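You operate a simulated robot arm through the tools that you are given. There is no shell and no other tool. Be economical: measure what you need, move in short steps, check, and stop when the job is done.

You are at the controls of a simulated two-armed robot. One attempt, no reset.

Task
Carry the red crate with both arms and set it on the top of the green table.

The check looks at the end state, three seconds after you hand in, the way a careful person would. Anything else that was tipped, shoved, dropped, spilled or broken makes it a failure.

Robot
Two 7-joint arms with two-finger grippers on one trunk, on a base that drives. Base frame: it is fixed to the floor where the robot stands at the start and does not move with it; the origin is under the middle of the robot, x ahead of it, y to its left, z up; the surface under the hand at the start is at about z = 0.62. Readings come in m, rad, newtons and seconds.
The left shoulder is at the start at [0.045, 0.165, 1.104], the right one opposite. With the tool pointing down near the work surface each hand reaches from about 0.1 to 0.7 m from the robot's upright axis, wherever it stands, measured 20 degrees to its own side. Places, roughly: top of the green table [-2.3, -1.1, 0.8]. Payload 2.45 kg a hand.
The TCP of each hand is the grasp point between the finger pads, 0.026 m short of the fingertips. In the tool frame z runs along the fingers and y along their closing line. The gripper opens to 0.096 m. The gripper's body begins 0.069 m behind the TCP.
Orientation is that of the tool frame in the base frame, as a unit quaternion [x, y, z, w]. With the fingers straight down and closing along the base's y, the tool's x points along the base's -x, its y along +y and its z along -z.

Tools
- The arms move only by the tool move_arm. It takes "left_moves", "right_moves" or both (then of equal length, played together; a hand with none holds still); each is a list of rows, each a list of 7 numbers: the shift along the tool's x, y, z in m, then the turn, a rotation vector about the tool's x, y, z in rad, then the opening in per cent of the stroke, from 0 (shut) to 100 (fully open). In form: [[tx, ty, tz, ax, ay, az, claw], ...]. A call has 1 to 10 rows; each row shifts and turns the commanded pose from where the row before left it, along the tool's axes as they then stand. Rows are played at 5 a second. More than 0.05 m and 0.15 rad between two rows, or a gripper value outside its range, and nothing of the call is played. Where a pose cannot be reached the arm comes as near as it can. A force on the tool above 40 N (or 10 N above the force at the start of the call, whichever is more), or a blocked arm, ends the call early, and 0.2 s more pass. The fingers move at their own pace and stop on an object; they squeeze with about 31 N. The grip force told is the motor's: it shows also when the fingers shut on nothing. Time passes only in rows, and 0.2 s behind the last, so rows that do not move let the fingers close. It gives the time, the measured TCP pose, the force on the tool (base axes), the opening and the grip force at its end, in the units of the frame above (readings bear some noise), with the torque about the TCP (base axes, N m) and any sound that the robot's microphone picked up.
- Cameras (640 x 400 px; columns grow to the right, rows downward): "scene" is now at [0.1029, 0.0392, 1.5635]; the picture's right is [0.55, -0.83, 0.00], its down [-0.74, -0.49, -0.46] and it looks along [0.38, 0.25, -0.89] (base axes); focal length 263 px, centre (320, 200). "left" rides on the left gripper at [0.082, -0.003, -0.098] in its tool frame; the picture's right is [0.04, 1.00, 0.00], its down [-0.73, 0.03, -0.68] and it looks along [-0.68, 0.03, 0.73] (tool axes); focal length 256 px, centre (320, 200). "right" rides on the right gripper at [0.082, 0.003, -0.098] in its tool frame; the picture's right is [-0.04, 1.00, 0.00], its down [-0.73, -0.03, -0.68] and it looks along [-0.68, -0.03, 0.73] (tool axes); focal length 256 px, centre (320, 200). There is no depth. A picture from a camera that has moved, and an enlarged one, comes with that camera's place and axes in the base frame and with its lens.
- camera(camera): a new picture of that camera. The clock stands still meanwhile.
- lift_body(by): slides the trunk up (or, below 0, down) by that many m; the arms and the scene camera ride with it, the base frame stays. It gives what a move gives, with no picture.
- steer(legs): drives the robot by 1 to 6 legs, each [ahead, left, turn to the left] in m, m and rad, along the robot's own axes; the way and the turn of a leg run together, so that a leg with both is an arc; at most 1.5 m and 3.142 rad a leg. The arms and the cameras ride along, it lands a little off, and it stops where it bumps. It gives what a move gives.
- head_to(pan, tilt): turns the head with the scene camera to pan (to the left, within 2.094 rad either way) and tilt (down, from -0.506 to 1.204), counted from straight ahead of the robot. It gives what a move gives.
- enlarge(camera, box): a new picture of the part [left, top, right, bottom] of that camera's present view, enlarged. The clock stands still meanwhile.
- finish_job(): hands the job in; it is judged then, once.

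Go step by step. Nothing tells you exact positions but the pictures and the camera data: compare them with the known pose of the tool, close in by small moves and look again before you grip or let go. The budget is 120 turns and 108 pictures, counting those below and the enlarged ones. Unless the task says otherwise, let go and move clear before handing in, and close with one line.

The tools are called after "Call:" by a JSON object that holds its "op" and its "data". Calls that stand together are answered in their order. move_arm: Moves the arms, as the interface text tells. Its arguments: {"type":"object","properties":{"left_moves":{"type":"array"},"right_moves":{"type":"array"}},"required":[]} The other tools are called the same way: lift_body (by) slides the trunk up or down; steer (legs) drives the base; head_to (pan, tilt) turns the head that bears the scene camera; camera (camera) takes a picture; enlarge (camera, box) takes an enlarged picture of a part of a camera's view; finish_job () hands the job in.

At the start:

```text
t: 0.0
left_tcp_pos: [0.4334, 0.4647, 0.9985]
left_orientation: [0.0, 1.0, -0.001, -0.002]
left_contact_force: [0.0, 0.0, 0.3]
left_wrist_torque: [-0.01, 0.03, 0.03]
left_grip_width: 0.096
left_grasp_force: 0.0
right_tcp_pos: [0.4495, 0.0532, 0.9989]
right_orientation: [0.0, 1.0, 0.0, -0.001]
right_contact_force: [-1.1, 0.0, 0.3]
right_wrist_torque: [-0.03, 0.01, -0.04]
right_grip_width: 0.096
right_grasp_force: 0.0
trunk travel left (down, up): [-0.275, 0.292]
robot x, y, heading: [-0.0012, 0.0004, 0.0]
head pan, tilt: [0.585, 1.091]
```

scene: 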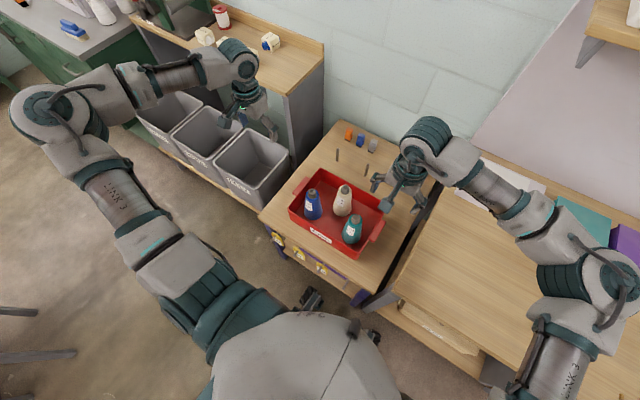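
right: 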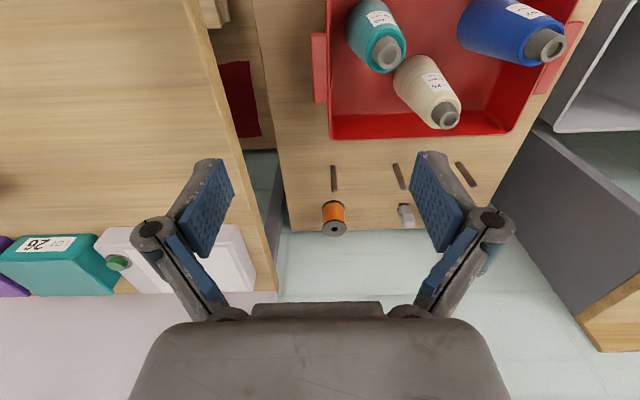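
left: 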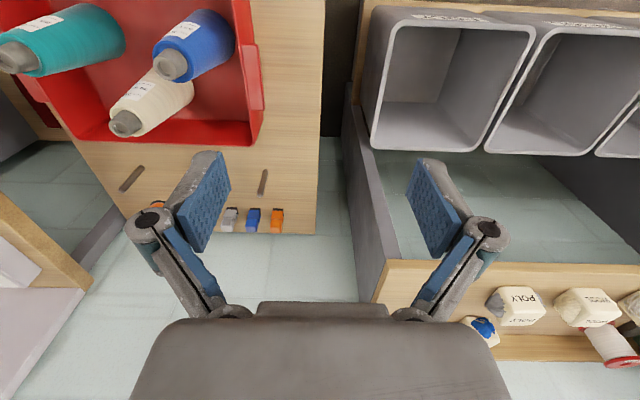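

The red crate, holding three thread cones, stands on a small wooden stand ahead of the robot, with ledge handles at both ends. I'll enlarge the views to measure it.

Call:
{"op": "enlarge", "data": {"camera": "scene", "box": [240, 110, 440, 310]}}

Call:
{"op": "enlarge", "data": {"camera": "right", "box": [240, 0, 640, 250]}}

Call:
{"op": "enlarge", "data": {"camera": "left", "box": [0, 0, 400, 250]}}

```text
2.00 times, centred on (340, 210) of scene
camera zoom: at [0.1029, 0.0392, 1.5635], right [0.55, -0.83, 0.0], down [-0.74, -0.49, -0.46], along [0.38, 0.25, -0.89], focal length 526 px, centre (280, 180)
```

zoom: 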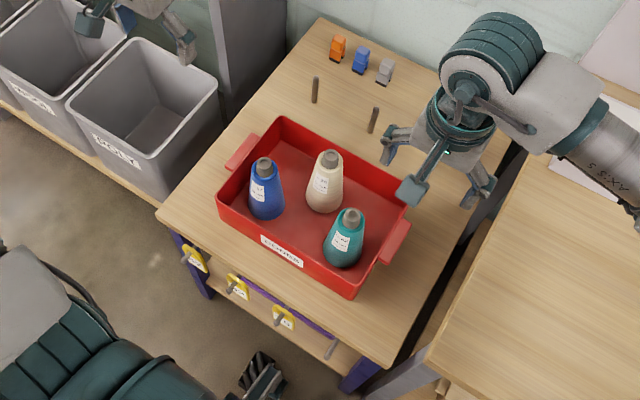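

```text
1.60 times, centred on (440, 125) of right
camera zoom: at [0.3668, 0.0566, 1.0965], right [0.04, 1.0, 0.0], down [0.73, -0.03, 0.68], along [0.68, -0.03, -0.74], focal length 410 px, centre (128, 320)
```

zoom: 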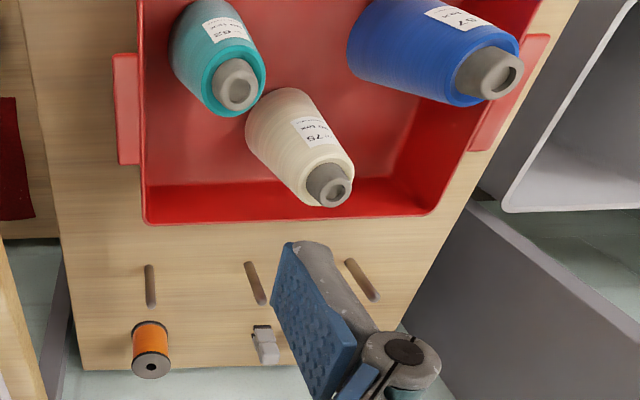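

```text
1.60 times, centred on (200, 125) of left
camera zoom: at [0.3516, 0.4627, 1.0964], right [-0.04, 1.0, 0.0], down [0.73, 0.03, 0.68], along [0.68, 0.03, -0.73], focal length 410 px, centre (512, 320)
```

zoom: 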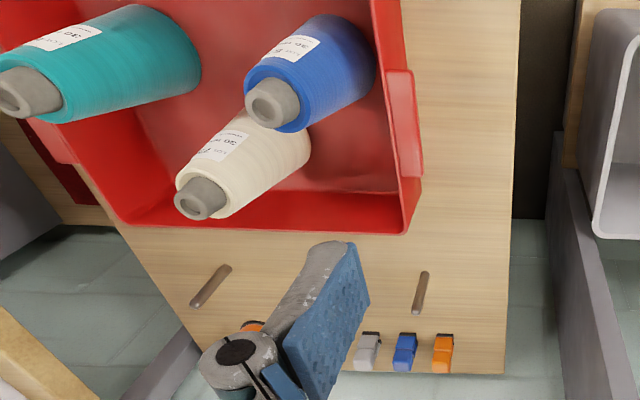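

The crate is axis-aligned, centred near (0.482, 0.211), with end handles at about z 0.70 and y 0.04 and 0.38. Next I look around at the green table and the route.

Call:
{"op": "head_to", "data": {"pan": -2.09, "tilt": 0.5}}

Call:
{"op": "camera", "data": {"camera": "scene"}}

Call:
{"op": "head_to", "data": {"pan": 2.09, "tilt": 0.5}}

Call:
{"op": "camera", "data": {"camera": "scene"}}

Call:
{"op": "head_to", "data": {"pan": -1.0, "tilt": 0.7}}

Call:
{"op": "camera", "data": {"camera": "scene"}}

Call:
{"op": "head_to", "data": {"pan": 0.45, "tilt": 1.1}}

Call:
{"op": "camera", "data": {"camera": "scene"}}

```text
t: 2.4
left_tcp_pos: [0.4308, 0.4638, 1.0013]
left_orientation: [0.001, 1.0, 0.001, 0.001]
left_contact_force: [0.7, -0.5, 0.3]
left_wrist_torque: [0.01, 0.04, 0.0]
left_grip_width: 0.0963
left_grasp_force: 0.2
right_tcp_pos: [0.4457, 0.0505, 1.0003]
right_orientation: [0.001, 1.0, 0.001, 0.001]
right_contact_force: [0.2, 0.0, 0.1]
right_wrist_torque: [0.03, -0.02, 0.01]
right_grip_width: 0.0959
right_grasp_force: 0.0
trunk travel left (down, up): [-0.275, 0.292]
robot x, y, heading: [0.0015, -0.0013, -0.001]
head pan, tilt: [-2.089, 0.499]
```

```text
101 pictures are left
camera scene: at [0.0048, -0.0751, 1.6114], right [-0.87, 0.5, 0.0], down [0.23, 0.41, -0.88], along [-0.44, -0.76, -0.47], focal length 263 px, centre (320, 200)
```

scene: 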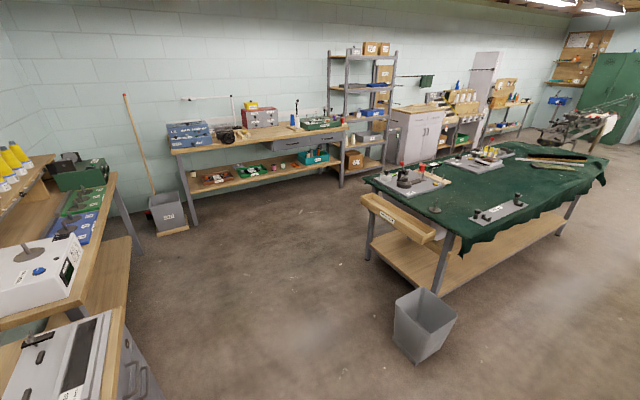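

```text
t: 5.8
left_tcp_pos: [0.4321, 0.4643, 1.0008]
left_orientation: [0.0, 1.0, 0.0, 0.001]
left_contact_force: [-0.6, -0.2, 0.0]
left_wrist_torque: [0.01, 0.01, -0.01]
left_grip_width: 0.0959
left_grasp_force: 0.0
right_tcp_pos: [0.4461, 0.0506, 0.9995]
right_orientation: [0.0, 1.0, 0.0, 0.002]
right_contact_force: [-0.1, 0.0, -0.5]
right_wrist_torque: [0.02, 0.02, 0.03]
right_grip_width: 0.0962
right_grasp_force: 0.0
trunk travel left (down, up): [-0.275, 0.292]
robot x, y, heading: [0.0005, 0.0027, -0.003]
head pan, tilt: [2.089, 0.499]
```

```text
100 pictures are left
camera scene: at [0.0047, 0.0832, 1.611], right [0.87, 0.5, -0.01], down [0.23, -0.42, -0.88], along [-0.44, 0.76, -0.48], focal length 263 px, centre (320, 200)
```

scene: 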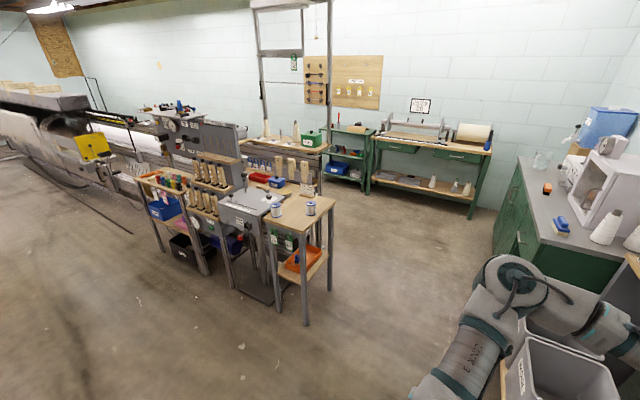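

```text
t: 8.4
left_tcp_pos: [0.431, 0.4633, 1.0003]
left_orientation: [0.0, 1.0, 0.001, 0.001]
left_contact_force: [-0.8, -0.7, 0.6]
left_wrist_torque: [0.03, 0.01, 0.02]
left_grip_width: 0.0959
left_grasp_force: 0.0
right_tcp_pos: [0.4464, 0.0498, 1.0005]
right_orientation: [0.0, 1.0, 0.001, 0.001]
right_contact_force: [0.3, 0.2, -0.7]
right_wrist_torque: [0.02, -0.01, 0.0]
right_grip_width: 0.0957
right_grasp_force: 0.0
trunk travel left (down, up): [-0.275, 0.292]
robot x, y, heading: [-0.001, 0.0007, -0.002]
head pan, tilt: [-1.0, 0.7]
```

```text
99 pictures are left
camera scene: at [0.0958, -0.0676, 1.5933], right [-0.84, -0.54, 0.01], down [-0.35, 0.54, -0.77], along [0.41, -0.65, -0.64], focal length 263 px, centre (320, 200)
```

scene: 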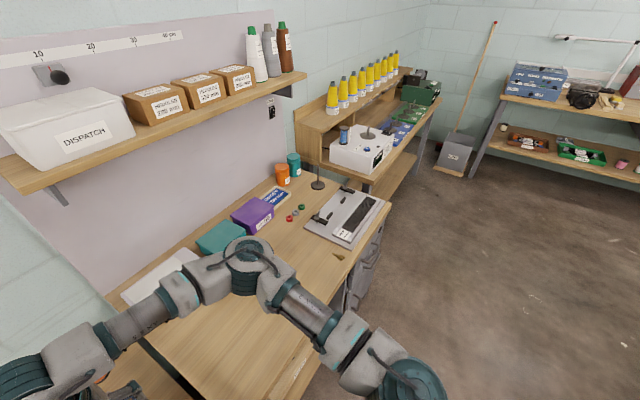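

```text
t: 10.0
left_tcp_pos: [0.431, 0.4638, 0.9998]
left_orientation: [0.0, 1.0, 0.001, 0.0]
left_contact_force: [-1.2, 0.8, -0.1]
left_wrist_torque: [0.02, 0.04, -0.04]
left_grip_width: 0.096
left_grasp_force: 0.1
right_tcp_pos: [0.446, 0.05, 1.0005]
right_orientation: [0.0, 1.0, 0.001, 0.001]
right_contact_force: [1.0, 0.1, 1.2]
right_wrist_torque: [0.01, -0.04, 0.0]
right_grip_width: 0.0959
right_grasp_force: 0.0
trunk travel left (down, up): [-0.275, 0.292]
robot x, y, heading: [0.0041, 0.0022, -0.0]
head pan, tilt: [0.45, 1.1]
```

```text
98 pictures are left
camera scene: at [0.1066, 0.0314, 1.563], right [0.43, -0.9, 0.0], down [-0.8, -0.39, -0.45], along [0.41, 0.19, -0.89], focal length 263 px, centre (320, 200)
```

scene: 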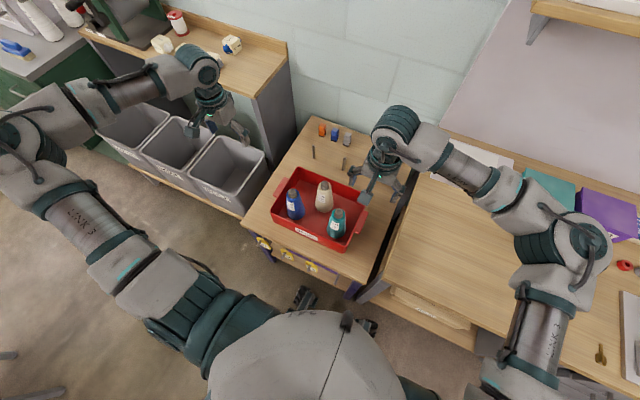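

The table top lies behind to the right, behind a bin on the floor; I'll deal with the route later. First I bring both hands over the handles and look closely.

Call:
{"op": "move_arm", "data": {"left_moves": [[-0.011, -0.0196, 0.03, 0, 0, 0, 100], [-0.011, -0.0196, 0.03, 0, 0, 0, 100], [-0.011, -0.0196, 0.03, 0, 0, 0, 100], [-0.011, -0.0196, 0.03, 0, 0, 0, 100], [-0.011, -0.0196, 0.03, 0, 0, 0, 100], [0, 0, 0, 0, 0, 0, 80]], "right_moves": [[-0.008, 0.001, 0.03, 0, 0, 0, 100], [-0.008, 0.001, 0.03, 0, 0, 0, 100], [-0.008, 0.001, 0.03, 0, 0, 0, 100], [-0.008, 0.001, 0.03, 0, 0, 0, 100], [-0.008, 0.001, 0.03, 0, 0, 0, 100], [0, 0, 0, 0, 0, 0, 80]]}}

Call:
{"op": "camera", "data": {"camera": "right"}}

Call:
{"op": "camera", "data": {"camera": "left"}}

Call:
{"op": "enlarge", "data": {"camera": "scene", "box": [220, 110, 420, 280]}}

```text
t: 11.4
left_tcp_pos: [0.4861, 0.3649, 0.8504]
left_orientation: [0.0, 1.0, 0.0, 0.003]
left_contact_force: [-0.3, 0.1, 0.8]
left_wrist_torque: [-0.02, -0.04, -0.04]
left_grip_width: 0.0768
left_grasp_force: 0.2
right_tcp_pos: [0.4864, 0.0566, 0.8503]
right_orientation: [0.0, 1.0, 0.0, 0.002]
right_contact_force: [0.2, 0.2, 0.8]
right_wrist_torque: [0.01, -0.04, -0.03]
right_grip_width: 0.0766
right_grasp_force: 0.0
trunk travel left (down, up): [-0.275, 0.292]
robot x, y, heading: [0.0004, 0.0026, 0.002]
head pan, tilt: [0.45, 1.1]
```

```text
97 pictures are left
camera right: at [0.4032, 0.06, 0.9479], right [0.04, 1.0, 0.0], down [0.73, -0.03, 0.68], along [0.68, -0.03, -0.73], focal length 256 px, centre (320, 200)
```

right: 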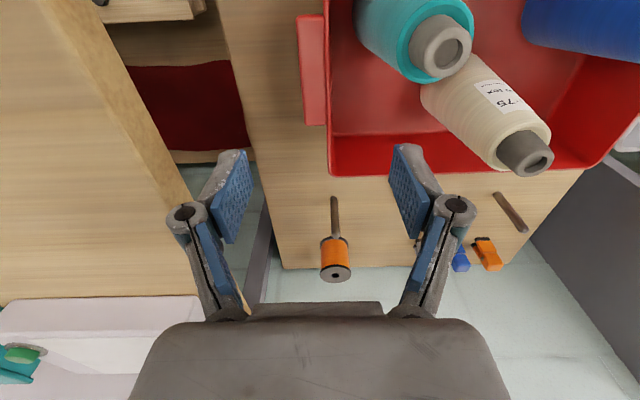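

```text
96 pictures are left
camera left: at [0.4034, 0.3611, 0.9482], right [-0.04, 1.0, 0.0], down [0.73, 0.03, 0.68], along [0.68, 0.03, -0.73], focal length 256 px, centre (320, 200)
```

left: 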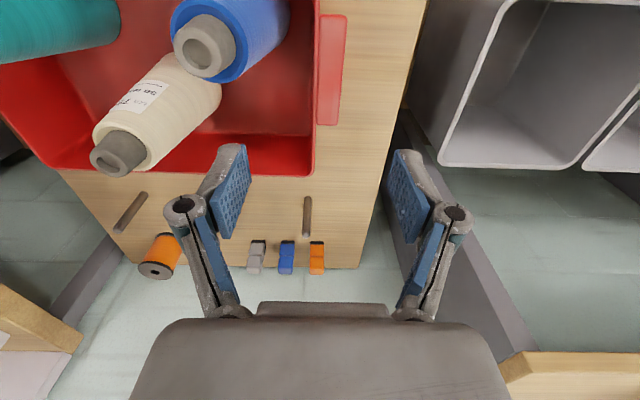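

```text
2.35 times, centred on (320, 195) of scene
camera zoom: at [0.1063, 0.0305, 1.5632], right [0.44, -0.9, 0.0], down [-0.8, -0.39, -0.45], along [0.41, 0.2, -0.89], focal length 619 px, centre (320, 212)
```

zoom: 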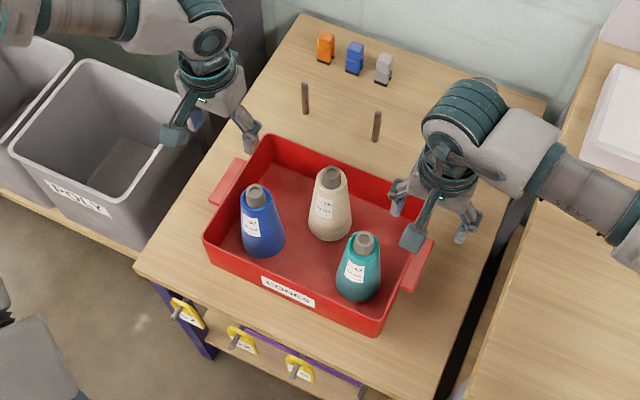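

Handles' outer edges are at y≈0.037 and 0.387, with inner wall faces at about 0.065 and 0.357, so each hand can straddle wall and handle. I centre and descend partway, then look.

Call:
{"op": "move_arm", "data": {"left_moves": [[-0.001, 0.0035, 0.0, 0, 0, 0, 75], [-0.001, 0.0035, 0.03, 0, 0, 0, 75], [0, 0, 0.03, 0, 0, 0, 75], [0, 0, 0.03, 0, 0, 0, 75], [0, 0, 0.03, 0, 0, 0, 75], [0, 0, 0, 0, 0, 0, 75]], "right_moves": [[-0.001, -0.0025, 0.0, 0, 0, 0, 75], [-0.001, -0.0025, 0.03, 0, 0, 0, 75], [0, 0, 0.03, 0, 0, 0, 75], [0, 0, 0.03, 0, 0, 0, 75], [0, 0, 0.03, 0, 0, 0, 75], [0, 0, 0, 0, 0, 0, 75]]}}

Call:
{"op": "camera", "data": {"camera": "right"}}

Call:
{"op": "camera", "data": {"camera": "left"}}

Call:
{"op": "enlarge", "data": {"camera": "scene", "box": [220, 110, 420, 280]}}

```text
t: 12.8
left_tcp_pos: [0.4877, 0.3725, 0.7305]
left_orientation: [0.0, 1.0, 0.0, 0.002]
left_contact_force: [0.1, -0.2, -0.3]
left_wrist_torque: [-0.01, -0.03, 0.0]
left_grip_width: 0.0719
left_grasp_force: 0.1
right_tcp_pos: [0.4883, 0.0522, 0.7291]
right_orientation: [0.0, 1.0, 0.0, 0.002]
right_contact_force: [-0.6, -0.3, 0.1]
right_wrist_torque: [-0.04, 0.01, 0.03]
right_grip_width: 0.0721
right_grasp_force: 0.1
trunk travel left (down, up): [-0.275, 0.292]
robot x, y, heading: [-0.0009, 0.0024, 0.003]
head pan, tilt: [0.45, 1.1]
```

```text
94 pictures are left
camera right: at [0.4052, 0.0547, 0.828], right [0.04, 1.0, 0.0], down [0.73, -0.03, 0.68], along [0.68, -0.03, -0.73], focal length 256 px, centre (320, 200)
```

right: 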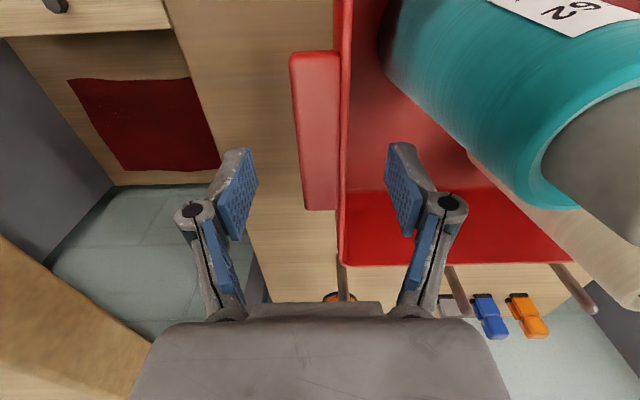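

```text
93 pictures are left
camera left: at [0.4054, 0.3698, 0.8287], right [-0.04, 1.0, 0.0], down [0.73, 0.03, 0.68], along [0.68, 0.03, -0.73], focal length 256 px, centre (320, 200)
```

left: 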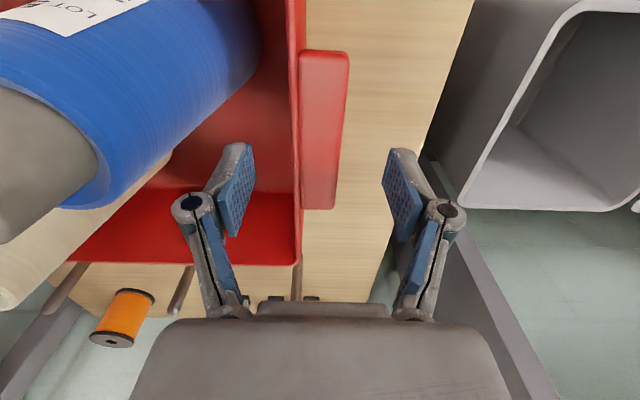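

```text
2.35 times, centred on (320, 195) of scene
camera zoom: at [0.1068, 0.0309, 1.5631], right [0.44, -0.9, 0.0], down [-0.8, -0.39, -0.45], along [0.41, 0.2, -0.89], focal length 619 px, centre (320, 212)
```

zoom: 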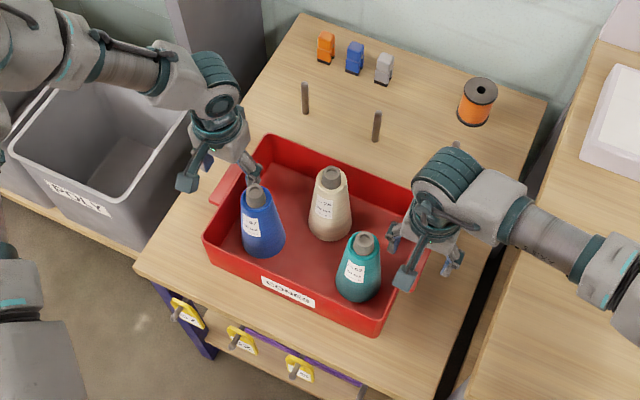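

Both hands straddle wall and handle cleanly, with the cones clear. I lower to z≈0.698 and close.

Call:
{"op": "move_arm", "data": {"left_moves": [[0, 0, 0.016, 0, 0, 0, 75], [0, 0, 0.016, 0, 0, 0, 75], [0, 0, 0, 0, 0, 0, 60], [0, 0, 0, 0, 0, 0, 45], [0, 0, 0, 0, 0, 0, 35], [0, 0, 0, 0, 0, 0, 20], [0, 0, 0, 0, 0, 0, 0], [0, 0, 0, 0, 0, 0, 0], [0, 0, 0, 0, 0, 0, 0]], "right_moves": [[0, 0, 0.016, 0, 0, 0, 75], [0, 0, 0.016, 0, 0, 0, 75], [0, 0, 0, 0, 0, 0, 60], [0, 0, 0, 0, 0, 0, 45], [0, 0, 0, 0, 0, 0, 35], [0, 0, 0, 0, 0, 0, 20], [0, 0, 0, 0, 0, 0, 0], [0, 0, 0, 0, 0, 0, 0], [0, 0, 0, 0, 0, 0, 0]]}}

Call:
{"op": "camera", "data": {"camera": "right"}}

Call:
{"op": "camera", "data": {"camera": "left"}}

```text
t: 14.8
left_tcp_pos: [0.4888, 0.3718, 0.6979]
left_orientation: [0.001, 1.0, 0.0, 0.002]
left_contact_force: [-1.9, -28.0, -0.7]
left_wrist_torque: [-1.18, 0.09, -0.08]
left_grip_width: 0.0247
left_grasp_force: 30.4
right_tcp_pos: [0.488, 0.0528, 0.6982]
right_orientation: [-0.001, 1.0, 0.003, 0.001]
right_contact_force: [1.2, 25.4, -1.8]
right_wrist_torque: [1.0, -0.34, -0.26]
right_grip_width: 0.0246
right_grasp_force: 30.6
trunk travel left (down, up): [-0.275, 0.292]
robot x, y, heading: [-0.0017, 0.0004, 0.004]
head pan, tilt: [0.45, 1.1]
```

```text
91 pictures are left
camera right: at [0.4055, 0.0564, 0.796], right [0.04, 1.0, 0.01], down [0.73, -0.03, 0.68], along [0.68, -0.02, -0.73], focal length 256 px, centre (320, 200)
```

right: 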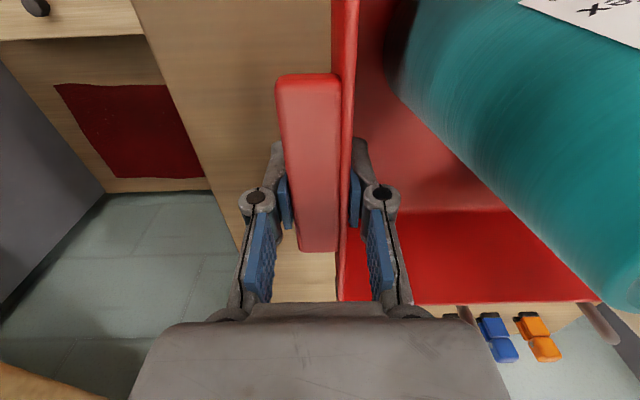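

```text
90 pictures are left
camera left: at [0.4063, 0.368, 0.7964], right [-0.04, 1.0, 0.0], down [0.73, 0.03, 0.68], along [0.68, 0.02, -0.73], focal length 256 px, centre (320, 200)
```

left: 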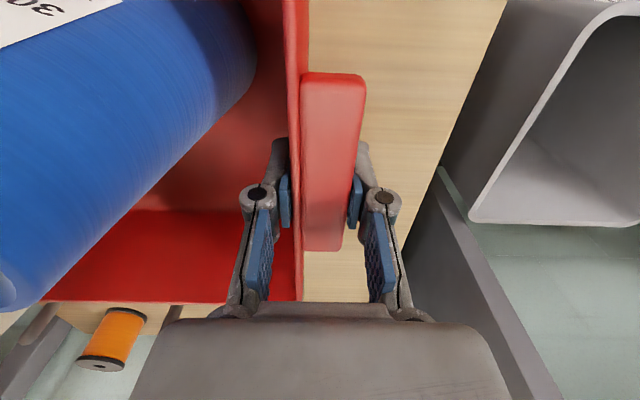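

Both grips hold at 0.025 m, with hands pulling outward by ~26 N. I ease both inward by a small step to relax this.

Call:
{"op": "move_arm", "data": {"left_moves": [[0, -0.0015, 0, 0, 0, 0, 0], [0, 0, 0, 0, 0, 0, 0]], "right_moves": [[0, 0.0015, 0, 0, 0, 0, 0], [0, 0, 0, 0, 0, 0, 0]]}}

```text
t: 15.4
left_tcp_pos: [0.4897, 0.3713, 0.6988]
left_orientation: [0.0, 1.0, 0.0, 0.002]
left_contact_force: [1.3, -22.7, -0.2]
left_wrist_torque: [-1.07, 0.04, 0.02]
left_grip_width: 0.0249
left_grasp_force: 30.9
right_tcp_pos: [0.4894, 0.054, 0.6982]
right_orientation: [0.0, 1.0, 0.002, 0.001]
right_contact_force: [-2.6, 20.9, 0.8]
right_wrist_torque: [1.16, 0.39, 0.09]
right_grip_width: 0.0248
right_grasp_force: 31.4
trunk travel left (down, up): [-0.275, 0.292]
robot x, y, heading: [-0.0036, -0.0019, -0.001]
head pan, tilt: [0.45, 1.1]
```

Call:
{"op": "move_arm", "data": {"left_moves": [[0, -0.002, 0, 0, 0, 0, 0], [0, -0.002, 0, 0, 0, 0, 0], [0, 0, 0, 0, 0, 0, 0]], "right_moves": [[0, 0.002, 0, 0, 0, 0, 0], [0, 0.002, 0, 0, 0, 0, 0], [0, 0, 0, 0, 0, 0, 0]]}}

```text
t: 16.2
left_tcp_pos: [0.4889, 0.3713, 0.6988]
left_orientation: [-0.001, 1.0, 0.004, 0.001]
left_contact_force: [4.2, 19.6, -0.7]
left_wrist_torque: [-0.78, -0.75, 0.34]
left_grip_width: 0.0253
left_grasp_force: 30.5
right_tcp_pos: [0.4897, 0.0556, 0.6981]
right_orientation: [0.001, 1.0, -0.002, 0.001]
right_contact_force: [-9.9, -16.4, 12.6]
right_wrist_torque: [0.71, 0.88, 0.52]
right_grip_width: 0.0251
right_grasp_force: 31.2
trunk travel left (down, up): [-0.275, 0.292]
robot x, y, heading: [0.0021, -0.0007, -0.001]
head pan, tilt: [0.45, 1.1]
```

I overshot; I back off 2 mm each.

Call:
{"op": "move_arm", "data": {"left_moves": [[0, 0.0018, 0, 0, 0, 0, 0], [0, 0, 0, 0, 0, 0, 0]], "right_moves": [[0, -0.0018, 0, 0, 0, 0, 0], [0, 0, 0, 0, 0, 0, 0]]}}

```text
t: 16.8
left_tcp_pos: [0.4879, 0.3712, 0.6988]
left_orientation: [-0.001, 1.0, 0.002, 0.001]
left_contact_force: [-0.9, 23.2, 2.6]
left_wrist_torque: [-0.66, -0.16, 0.2]
left_grip_width: 0.0252
left_grasp_force: 31.1
right_tcp_pos: [0.489, 0.0551, 0.6983]
right_orientation: [0.001, 1.0, -0.001, 0.002]
right_contact_force: [-4.1, -17.0, 5.0]
right_wrist_torque: [0.51, 0.09, 0.27]
right_grip_width: 0.0254
right_grasp_force: 30.6
trunk travel left (down, up): [-0.275, 0.292]
robot x, y, heading: [-0.002, -0.0003, 0.003]
head pan, tilt: [0.45, 1.1]
```

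Side forces are moderate and balanced. I do a small test lift with the trunk.

Call:
{"op": "lift_body", "data": {"by": 0.03}}

Call:
{"op": "camera", "data": {"camera": "scene"}}

Call:
{"op": "camera", "data": {"camera": "right"}}

Call:
{"op": "camera", "data": {"camera": "left"}}

```text
t: 17.6
left_tcp_pos: [0.4893, 0.3697, 0.7297]
left_orientation: [0.0, 1.0, 0.001, 0.001]
left_contact_force: [1.8, 25.5, -7.2]
left_wrist_torque: [-0.7, 0.6, 0.15]
left_grip_width: 0.0248
left_grasp_force: 30.6
right_tcp_pos: [0.4899, 0.0544, 0.7262]
right_orientation: [0.0, 1.0, -0.001, 0.0]
right_contact_force: [-1.4, -25.1, -5.9]
right_wrist_torque: [0.99, -0.83, 0.33]
right_grip_width: 0.0251
right_grasp_force: 31.3
trunk travel left (down, up): [-0.305, 0.262]
robot x, y, heading: [-0.0003, -0.0002, -0.001]
head pan, tilt: [0.45, 1.1]
```

```text
89 pictures are left
camera scene: at [0.0933, 0.0296, 1.5931], right [0.44, -0.9, 0.0], down [-0.81, -0.39, -0.45], along [0.4, 0.2, -0.89], focal length 263 px, centre (320, 200)
```

scene: 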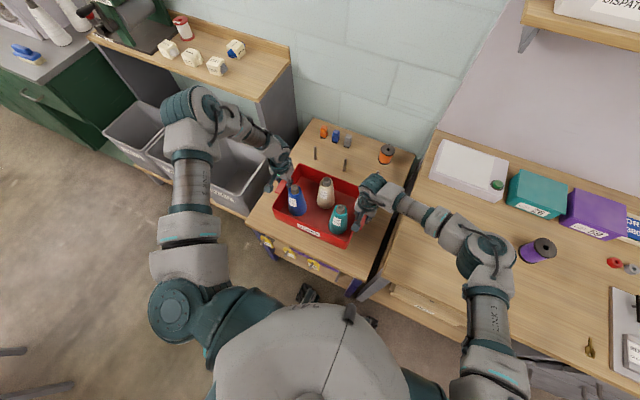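

```text
88 pictures are left
camera right: at [0.4078, 0.0574, 0.8242], right [0.04, 1.0, 0.0], down [0.73, -0.03, 0.68], along [0.68, -0.03, -0.73], focal length 256 px, centre (320, 200)
```

right: 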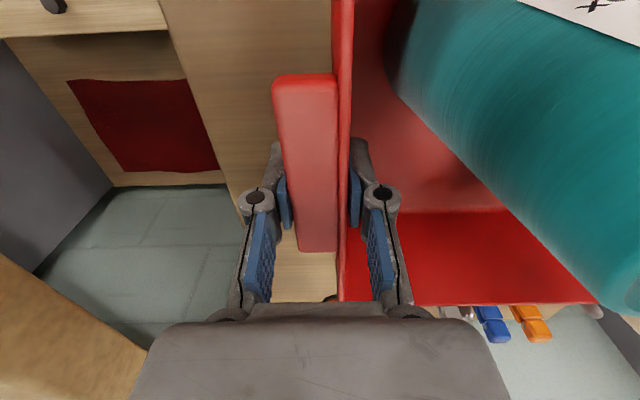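

```text
87 pictures are left
camera left: at [0.4061, 0.367, 0.8268], right [-0.04, 1.0, 0.0], down [0.73, 0.03, 0.68], along [0.68, 0.03, -0.73], focal length 256 px, centre (320, 200)
```

left: 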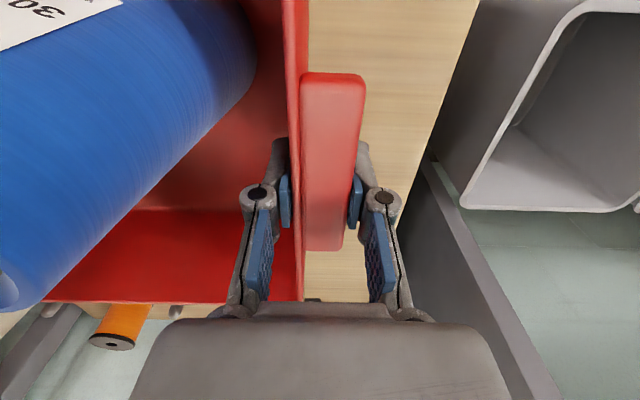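

The crate lifts level, weighing about 1.3 kg. I raise the trunk in two steps, then back away from the stand.

Call:
{"op": "lift_body", "data": {"by": 0.12}}

Call:
{"op": "lift_body", "data": {"by": 0.12}}

Call:
{"op": "camera", "data": {"camera": "scene"}}

```text
t: 19.1
left_tcp_pos: [0.4998, 0.3699, 0.8776]
left_orientation: [-0.001, 1.0, 0.001, 0.03]
left_contact_force: [-5.1, 16.9, -10.7]
left_wrist_torque: [0.35, 0.5, -0.88]
left_grip_width: 0.025
left_grasp_force: 31.7
right_tcp_pos: [0.4896, 0.0558, 0.8474]
right_orientation: [0.0, 1.0, 0.001, 0.0]
right_contact_force: [5.6, -16.1, -2.2]
right_wrist_torque: [1.39, -0.58, -0.99]
right_grip_width: 0.0285
right_grasp_force: 30.7
trunk travel left (down, up): [-0.425, 0.142]
robot x, y, heading: [-0.0001, -0.0004, -0.002]
head pan, tilt: [0.45, 1.1]
```

```text
t: 20.6
left_tcp_pos: [0.499, 0.3699, 1.0023]
left_orientation: [0.0, 0.999, -0.001, 0.036]
left_contact_force: [-5.2, 5.7, -11.4]
left_wrist_torque: [0.42, 0.3, -0.85]
left_grip_width: 0.0255
left_grasp_force: 31.2
right_tcp_pos: [0.4909, 0.0568, 0.9665]
right_orientation: [0.0, 1.0, 0.002, 0.0]
right_contact_force: [6.2, -4.9, -0.3]
right_wrist_torque: [1.53, -0.33, -0.99]
right_grip_width: 0.0294
right_grasp_force: 31.3
trunk travel left (down, up): [-0.545, 0.022]
robot x, y, heading: [0.0014, 0.004, -0.001]
head pan, tilt: [0.45, 1.1]
```

```text
86 pictures are left
camera scene: at [0.048, 0.0322, 1.8331], right [0.44, -0.9, 0.0], down [-0.8, -0.39, -0.45], along [0.4, 0.2, -0.89], focal length 263 px, centre (320, 200)
```

scene: 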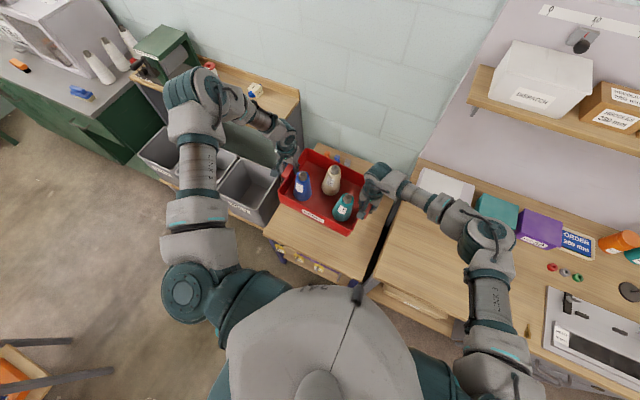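

The left hand sits ~35 mm higher than the right, so the crate is tilted. I look closer before correcting.

Call:
{"op": "enlarge", "data": {"camera": "scene", "box": [240, 110, 420, 260]}}

Call:
{"op": "camera", "data": {"camera": "left"}}

Call:
{"op": "camera", "data": {"camera": "right"}}

```text
2.67 times, centred on (330, 185) of scene
camera zoom: at [0.048, 0.0322, 1.8331], right [0.44, -0.9, 0.0], down [-0.8, -0.39, -0.45], along [0.4, 0.2, -0.89], focal length 702 px, centre (293, 240)
```

zoom: 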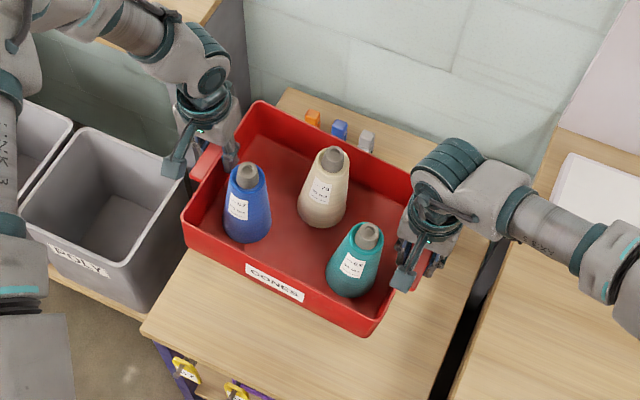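

```text
84 pictures are left
camera left: at [0.4108, 0.3673, 1.0949], right [-0.04, 1.0, 0.0], down [0.68, 0.03, 0.73], along [0.73, 0.03, -0.68], focal length 256 px, centre (320, 200)
```

left: 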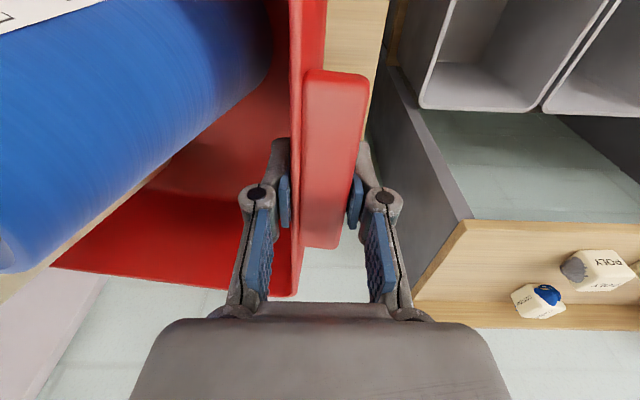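

```text
83 pictures are left
camera right: at [0.4072, 0.0598, 1.0652], right [0.04, 1.0, 0.0], down [0.73, -0.03, 0.68], along [0.68, -0.03, -0.73], focal length 256 px, centre (320, 200)
```

right: 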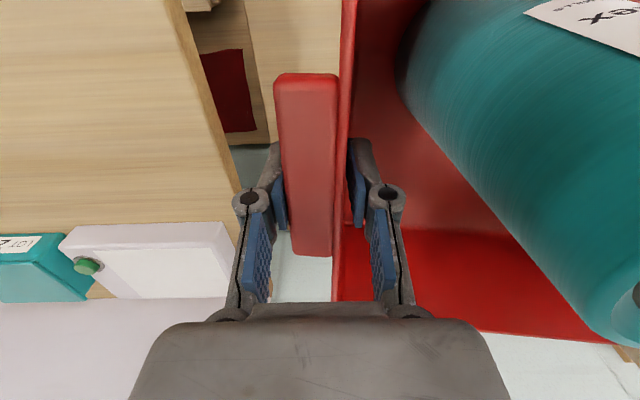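

The cones still stand. I lower the left hand by a small amount to see how it responds.

Call:
{"op": "move_arm", "data": {"left_moves": [[0, 0, 0.005, 0, 0, 0, 0]], "right_moves": [[0, 0, 0, 0, 0, 0, 0]]}}

```text
t: 20.9
left_tcp_pos: [0.4974, 0.3703, 1.0023]
left_orientation: [-0.001, 0.999, -0.001, 0.037]
left_contact_force: [-3.8, 2.8, -10.6]
left_wrist_torque: [0.26, 0.09, -0.45]
left_grip_width: 0.0252
left_grasp_force: 30.7
left hand out of reach, approached as far as the arm can: row 1
right_tcp_pos: [0.4879, 0.0571, 0.9677]
right_orientation: [-0.001, 1.0, 0.001, 0.0]
right_contact_force: [3.8, -2.0, -1.0]
right_wrist_torque: [1.28, -0.19, -0.73]
right_grip_width: 0.0292
right_grasp_force: 31.4
trunk travel left (down, up): [-0.545, 0.022]
robot x, y, heading: [0.0004, -0.0007, -0.001]
head pan, tilt: [0.45, 1.1]
```

The left arm is at the edge of its reach in this posture. I draw both hands slowly toward the robot to regain reach.

Call:
{"op": "move_arm", "data": {"left_moves": [[0.004, 0, 0, 0, 0, 0, 0], [0.004, 0, 0, 0, 0, 0, 0]], "right_moves": [[0.004, 0, 0, 0, 0, 0, 0], [0.004, 0, 0, 0, 0, 0, 0]]}}

```text
t: 21.6
left_tcp_pos: [0.4887, 0.3724, 1.0005]
left_orientation: [0.0, 0.999, -0.001, 0.037]
left_contact_force: [-4.0, -3.1, -10.3]
left_wrist_torque: [0.25, -0.76, -0.73]
left_grip_width: 0.0251
left_grasp_force: 31.4
right_tcp_pos: [0.482, 0.057, 0.9682]
right_orientation: [-0.001, 1.0, 0.002, 0.0]
right_contact_force: [4.0, 1.2, -0.5]
right_wrist_torque: [1.22, 0.64, -0.44]
right_grip_width: 0.029
right_grasp_force: 31.2
trunk travel left (down, up): [-0.545, 0.022]
robot x, y, heading: [0.0001, 0.0026, 0.002]
head pan, tilt: [0.45, 1.1]
```

The left arm responds again, so I level it by lowering the left hand and removing its small pitch.

Call:
{"op": "move_arm", "data": {"left_moves": [[0.001, 0, 0.004, 0, 0.009, 0, 0], [0.001, 0, 0.004, 0, 0.009, 0, 0], [0.001, 0, 0.004, 0, 0.009, 0, 0], [0.001, 0, 0.004, 0, 0.009, 0, 0]], "right_moves": [[0, 0, 0, 0, 0, 0, 0], [0, 0, 0, 0, 0, 0, 0], [0, 0, 0, 0, 0, 0, 0], [0, 0, 0, 0, 0, 0, 0]]}}

```text
t: 22.6
left_tcp_pos: [0.4845, 0.3725, 0.996]
left_orientation: [0.0, 1.0, -0.002, 0.019]
left_contact_force: [-1.5, -18.4, -11.9]
left_wrist_torque: [0.33, -0.91, -0.37]
left_grip_width: 0.0252
left_grasp_force: 31.6
left hand out of reach, approached as far as the arm can: row 2, 3, 4
right_tcp_pos: [0.482, 0.0573, 0.9671]
right_orientation: [-0.001, 1.0, 0.002, 0.001]
right_contact_force: [0.7, 17.8, 0.4]
right_wrist_torque: [1.09, 0.72, -0.02]
right_grip_width: 0.028
right_grasp_force: 30.8
trunk travel left (down, up): [-0.545, 0.022]
robot x, y, heading: [-0.0005, 0.0019, -0.002]
head pan, tilt: [0.45, 1.1]
```

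Rather than force the left arm, I raise the right hand by the same amount to level the crate.

Call:
{"op": "move_arm", "data": {"left_moves": [[0, 0, 0, 0, 0, 0, 0], [0, 0, 0, 0, 0, 0, 0], [0, 0, 0, 0, 0, 0, 0], [0, 0, 0, 0, 0, 0, 0], [0, 0, 0, 0, 0, 0, 0]], "right_moves": [[0, 0, -0.005, 0, 0, 0, 0], [0, 0, -0.005, 0, 0, 0, 0], [0, 0, -0.005, 0, 0, 0, 0], [0, 0, -0.005, 0, 0, 0, 0], [0, 0, -0.005, 0, 0, 0, 0]]}}

Call:
{"op": "enlarge", "data": {"camera": "scene", "box": [240, 110, 420, 260]}}

Call:
{"op": "camera", "data": {"camera": "left"}}

Call:
{"op": "camera", "data": {"camera": "right"}}

```text
t: 23.8
left_tcp_pos: [0.4834, 0.3747, 0.9968]
left_orientation: [0.0, 1.0, 0.0, 0.02]
left_contact_force: [-0.8, -21.4, -4.5]
left_wrist_torque: [-1.25, -0.05, -0.01]
left_grip_width: 0.0249
left_grasp_force: 30.8
right_tcp_pos: [0.4813, 0.0568, 0.9936]
right_orientation: [0.0, 1.0, 0.002, 0.001]
right_contact_force: [-0.5, 21.4, -7.6]
right_wrist_torque: [0.88, -0.19, 0.04]
right_grip_width: 0.0249
right_grasp_force: 31.3
trunk travel left (down, up): [-0.545, 0.022]
robot x, y, heading: [-0.0004, -0.0024, -0.003]
head pan, tilt: [0.45, 1.1]
```

```text
2.67 times, centred on (330, 185) of scene
camera zoom: at [0.0478, 0.0324, 1.8332], right [0.44, -0.9, 0.0], down [-0.8, -0.39, -0.45], along [0.4, 0.19, -0.89], focal length 702 px, centre (293, 240)
```

zoom: 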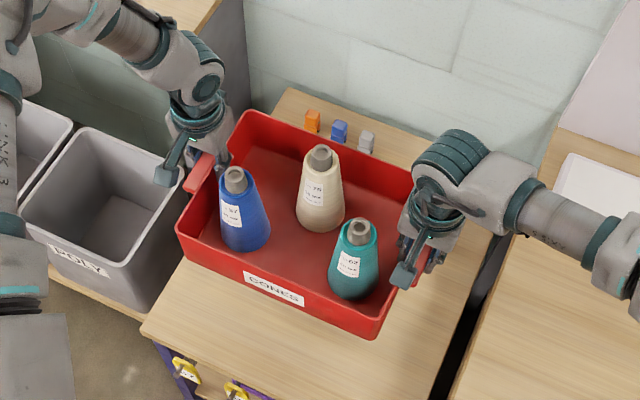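

```text
81 pictures are left
camera left: at [0.3981, 0.3712, 1.0914], right [-0.04, 1.0, 0.0], down [0.71, 0.03, 0.71], along [0.71, 0.03, -0.71], focal length 256 px, centre (320, 200)
```

left: 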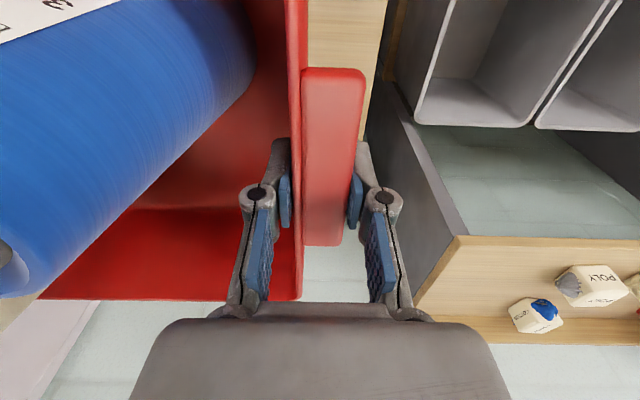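

```text
80 pictures are left
camera right: at [0.3994, 0.0601, 1.091], right [0.04, 1.0, 0.0], down [0.73, -0.03, 0.68], along [0.68, -0.02, -0.73], focal length 256 px, centre (320, 200)
```

right: 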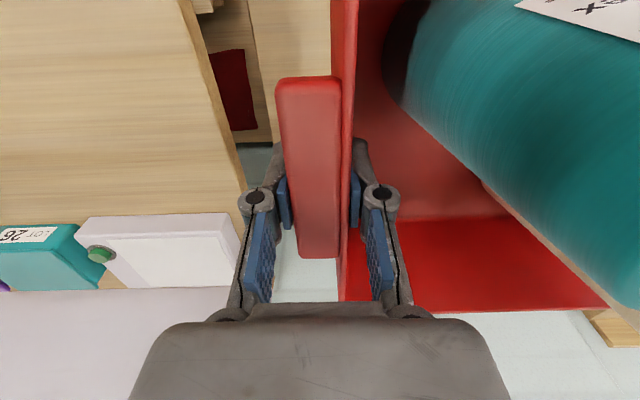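

The crate is level and evenly held, bottom at about z 0.915. I back straight away in a short leg and check.

Call:
{"op": "steer", "data": {"legs": [[-0.3, 0, 0]]}}

Call:
{"op": "camera", "data": {"camera": "scene"}}

```text
t: 25.8
left_tcp_pos: [0.1861, 0.3746, 0.994]
left_orientation: [-0.001, 1.0, -0.002, 0.018]
left_contact_force: [1.0, -21.7, -6.6]
left_wrist_torque: [-0.82, -0.38, 0.09]
left_grip_width: 0.025
left_grasp_force: 30.8
right_tcp_pos: [0.1849, 0.058, 0.9921]
right_orientation: [-0.002, 1.0, 0.002, 0.0]
right_contact_force: [-0.4, 22.0, -5.2]
right_wrist_torque: [0.89, 0.19, 0.16]
right_grip_width: 0.0246
right_grasp_force: 31.5
trunk travel left (down, up): [-0.545, 0.022]
robot x, y, heading: [-0.2952, -0.0026, 0.001]
head pan, tilt: [0.45, 1.1]
```

```text
79 pictures are left
camera scene: at [-0.2476, 0.0338, 1.8331], right [0.44, -0.9, 0.0], down [-0.81, -0.39, -0.45], along [0.4, 0.19, -0.9], focal length 263 px, centre (320, 200)
```

scene: 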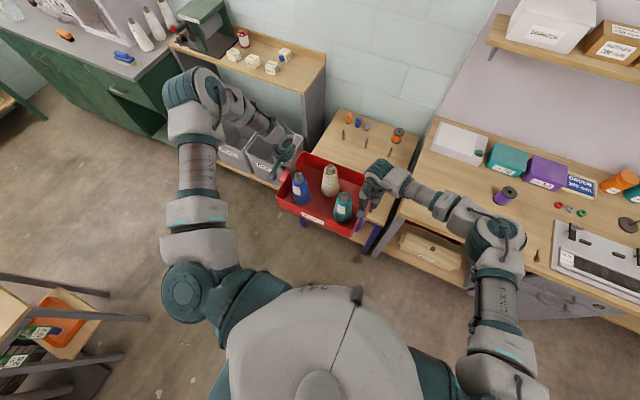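

Crate travels steadily. I look back toward the green table from here to plan the route.

Call:
{"op": "head_to", "data": {"pan": -2.09, "tilt": 0.55}}

Call:
{"op": "camera", "data": {"camera": "scene"}}

Call:
{"op": "enlarge", "data": {"camera": "scene", "box": [360, 100, 640, 300]}}

Call:
{"op": "head_to", "data": {"pan": 2.09, "tilt": 0.55}}

Call:
{"op": "camera", "data": {"camera": "scene"}}

```text
t: 28.1
left_tcp_pos: [0.1801, 0.3731, 0.9994]
left_orientation: [-0.002, 1.0, 0.001, 0.02]
left_contact_force: [0.3, -2.1, -5.2]
left_wrist_torque: [-0.82, -0.08, -0.03]
left_grip_width: 0.025
left_grasp_force: 31.2
right_tcp_pos: [0.1779, 0.0548, 0.9955]
right_orientation: [-0.001, 1.0, 0.004, 0.002]
right_contact_force: [0.3, 2.2, -6.0]
right_wrist_torque: [0.94, -0.12, 0.03]
right_grip_width: 0.0244
right_grasp_force: 31.2
trunk travel left (down, up): [-0.545, 0.022]
robot x, y, heading: [-0.3018, -0.0006, 0.001]
head pan, tilt: [-2.089, 0.55]
```

```text
78 pictures are left
camera scene: at [-0.3531, -0.0736, 1.8772], right [-0.87, 0.49, 0.0], down [0.25, 0.45, -0.86], along [-0.42, -0.74, -0.52], focal length 263 px, centre (320, 200)
```

scene: 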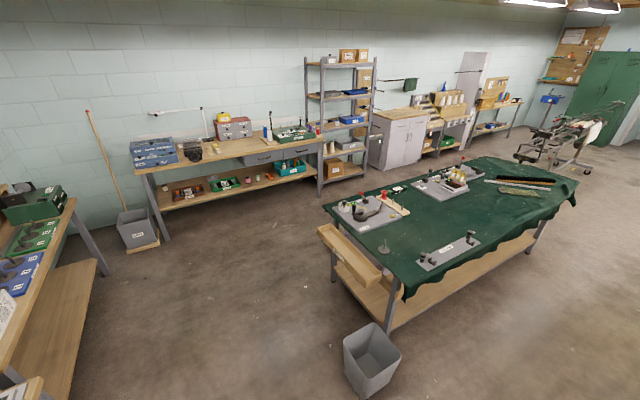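

```text
2.00 times, centred on (500, 200) of scene
camera zoom: at [-0.3531, -0.0736, 1.8772], right [-0.87, 0.49, 0.0], down [0.25, 0.45, -0.86], along [-0.42, -0.74, -0.52], focal length 526 px, centre (-40, 200)
```

zoom: 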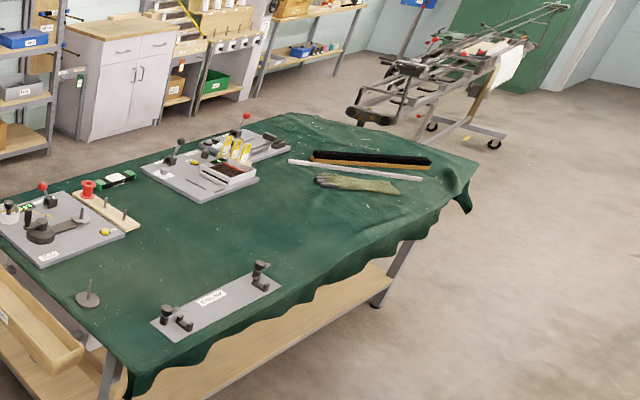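

```text
t: 31.5
left_tcp_pos: [0.1805, 0.3729, 0.9991]
left_orientation: [-0.001, 1.0, 0.0, 0.021]
left_contact_force: [-0.4, -4.4, -6.1]
left_wrist_torque: [-0.89, -0.11, 0.03]
left_grip_width: 0.025
left_grasp_force: 30.8
right_tcp_pos: [0.1782, 0.057, 0.9952]
right_orientation: [-0.001, 1.0, 0.004, 0.003]
right_contact_force: [-0.8, 5.1, -5.5]
right_wrist_torque: [0.97, -0.05, 0.08]
right_grip_width: 0.0245
right_grasp_force: 30.7
trunk travel left (down, up): [-0.545, 0.022]
robot x, y, heading: [-0.2961, -0.0012, -0.0]
head pan, tilt: [2.089, 0.55]
```

```text
76 pictures are left
camera scene: at [-0.3532, 0.0828, 1.8768], right [0.87, 0.5, -0.01], down [0.25, -0.46, -0.85], along [-0.43, 0.74, -0.52], focal length 263 px, centre (320, 200)
```

scene: 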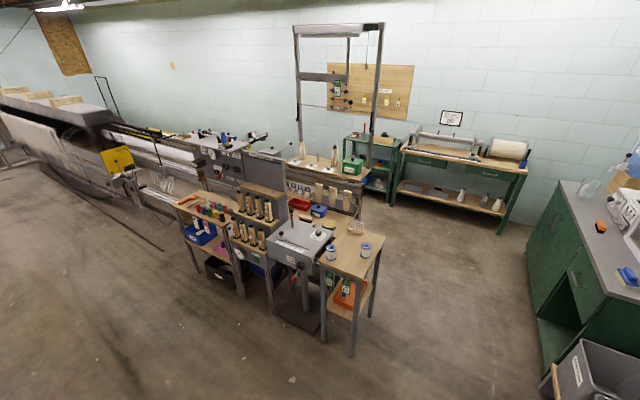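

Table top spans about x −1.2…−3.3, y −0.67…−1.5, with a clear patch around (−2.2, −0.87). I reverse along the aisle (y≈0.2) to x≈−2.4 and turn there.

Call:
{"op": "steer", "data": {"legs": [[-0.5, 0.1, 0], [-0.5, 0.1, 0]]}}

Call:
{"op": "head_to", "data": {"pan": 0.3, "tilt": 1.0}}

Call:
{"op": "camera", "data": {"camera": "scene"}}

```text
t: 37.1
left_tcp_pos: [-0.824, 0.5719, 0.9978]
left_orientation: [-0.004, 1.0, 0.0, 0.02]
left_contact_force: [0.1, -5.5, -6.4]
left_wrist_torque: [-0.8, -0.05, -0.04]
left_grip_width: 0.025
left_grasp_force: 31.1
right_tcp_pos: [-0.8233, 0.2537, 0.995]
right_orientation: [-0.003, 1.0, 0.003, 0.003]
right_contact_force: [-0.5, 5.6, -4.9]
right_wrist_torque: [0.92, -0.12, 0.15]
right_grip_width: 0.0245
right_grasp_force: 31.0
trunk travel left (down, up): [-0.545, 0.022]
robot x, y, heading: [-1.2988, 0.1991, 0.008]
head pan, tilt: [2.089, 0.55]
```

```text
t: 38.9
left_tcp_pos: [-0.8286, 0.5699, 1.0019]
left_orientation: [-0.005, 1.0, 0.001, 0.023]
left_contact_force: [0.2, -0.6, -5.6]
left_wrist_torque: [-0.85, -0.14, -0.1]
left_grip_width: 0.0249
left_grasp_force: 31.4
right_tcp_pos: [-0.8279, 0.2522, 0.9974]
right_orientation: [-0.003, 1.0, 0.004, 0.006]
right_contact_force: [-0.4, 0.4, -6.2]
right_wrist_torque: [0.96, -0.03, 0.03]
right_grip_width: 0.0243
right_grasp_force: 30.8
trunk travel left (down, up): [-0.545, 0.022]
robot x, y, heading: [-1.3038, 0.1993, 0.011]
head pan, tilt: [0.3, 1.0]
```

```text
75 pictures are left
camera scene: at [-1.2452, 0.2209, 1.8398], right [0.3, -0.95, 0.0], down [-0.8, -0.26, -0.54], along [0.51, 0.16, -0.84], focal length 263 px, centre (320, 200)
```

scene: 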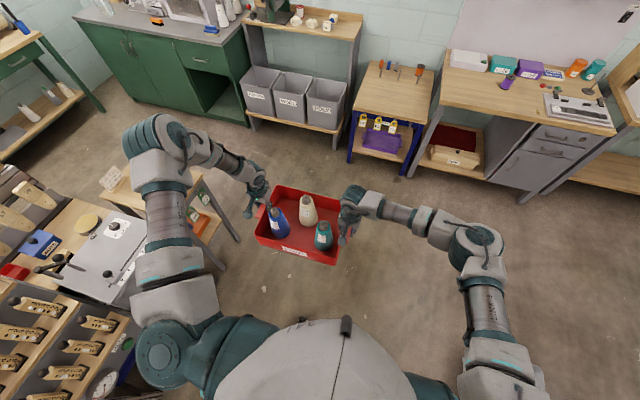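

All steady; the left elbow is out about 0.6 m, so I keep slightly away from the machines while reversing to x≈−2.4.

Call:
{"op": "steer", "data": {"legs": [[-0.55, -0.05, 0], [-0.55, -0.03, 0]]}}

Call:
{"op": "steer", "data": {"legs": [[0, 0, -0.52], [0, 0, -0.52], [0, 0, -0.53]]}}

Call:
{"op": "head_to", "data": {"pan": 0.3, "tilt": 0.95}}

Call:
{"op": "camera", "data": {"camera": "scene"}}

```text
t: 44.8
left_tcp_pos: [-1.9239, 0.4854, 1.0006]
left_orientation: [-0.003, 1.0, 0.0, 0.021]
left_contact_force: [0.0, -1.1, -6.4]
left_wrist_torque: [-0.78, -0.26, -0.14]
left_grip_width: 0.0251
left_grasp_force: 31.6
right_tcp_pos: [-1.9236, 0.1672, 0.9956]
right_orientation: [-0.002, 1.0, 0.005, 0.005]
right_contact_force: [-0.2, 1.5, -5.6]
right_wrist_torque: [0.79, 0.05, -0.08]
right_grip_width: 0.0242
right_grasp_force: 31.0
trunk travel left (down, up): [-0.545, 0.022]
robot x, y, heading: [-2.4036, 0.1107, 0.0]
head pan, tilt: [0.3, 1.0]
```

```text
t: 49.6
left_tcp_pos: [-2.03, -0.3606, 1.0049]
left_orientation: [0.707, 0.707, -0.017, 0.018]
left_contact_force: [-0.2, 0.4, -6.0]
left_wrist_torque: [-0.1, 0.91, -0.07]
left_grip_width: 0.0252
left_grasp_force: 31.0
right_tcp_pos: [-2.3464, -0.3594, 0.9997]
right_orientation: [0.707, 0.707, -0.002, 0.009]
right_contact_force: [0.7, 0.0, -6.1]
right_wrist_torque: [-0.08, -0.83, 0.07]
right_grip_width: 0.0245
right_grasp_force: 30.7
trunk travel left (down, up): [-0.545, 0.022]
robot x, y, heading: [-2.4043, 0.1044, -1.565]
head pan, tilt: [0.3, 1.0]
```

```text
t: 50.2
left_tcp_pos: [-2.0318, -0.3576, 1.0059]
left_orientation: [0.706, 0.707, -0.018, 0.02]
left_contact_force: [0.8, 0.3, -7.3]
left_wrist_torque: [-0.03, 0.81, 0.03]
left_grip_width: 0.0249
left_grasp_force: 31.5
right_tcp_pos: [-2.3488, -0.3561, 1.0013]
right_orientation: [0.707, 0.707, -0.002, 0.009]
right_contact_force: [-0.8, 0.5, -5.7]
right_wrist_torque: [-0.15, -1.03, 0.03]
right_grip_width: 0.0245
right_grasp_force: 31.0
trunk travel left (down, up): [-0.545, 0.022]
robot x, y, heading: [-2.4012, 0.1111, -1.575]
head pan, tilt: [0.3, 0.949]
```

```text
74 pictures are left
camera scene: at [-2.3733, 0.0511, 1.8434], right [-0.96, -0.3, 0.0], down [-0.24, 0.78, -0.58], along [0.17, -0.55, -0.82], focal length 263 px, centre (320, 200)
```

scene: 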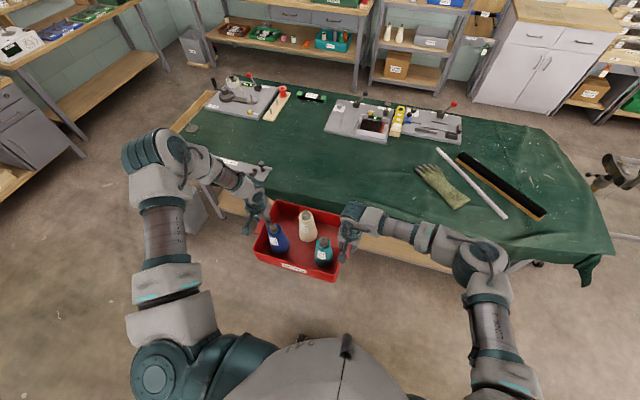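

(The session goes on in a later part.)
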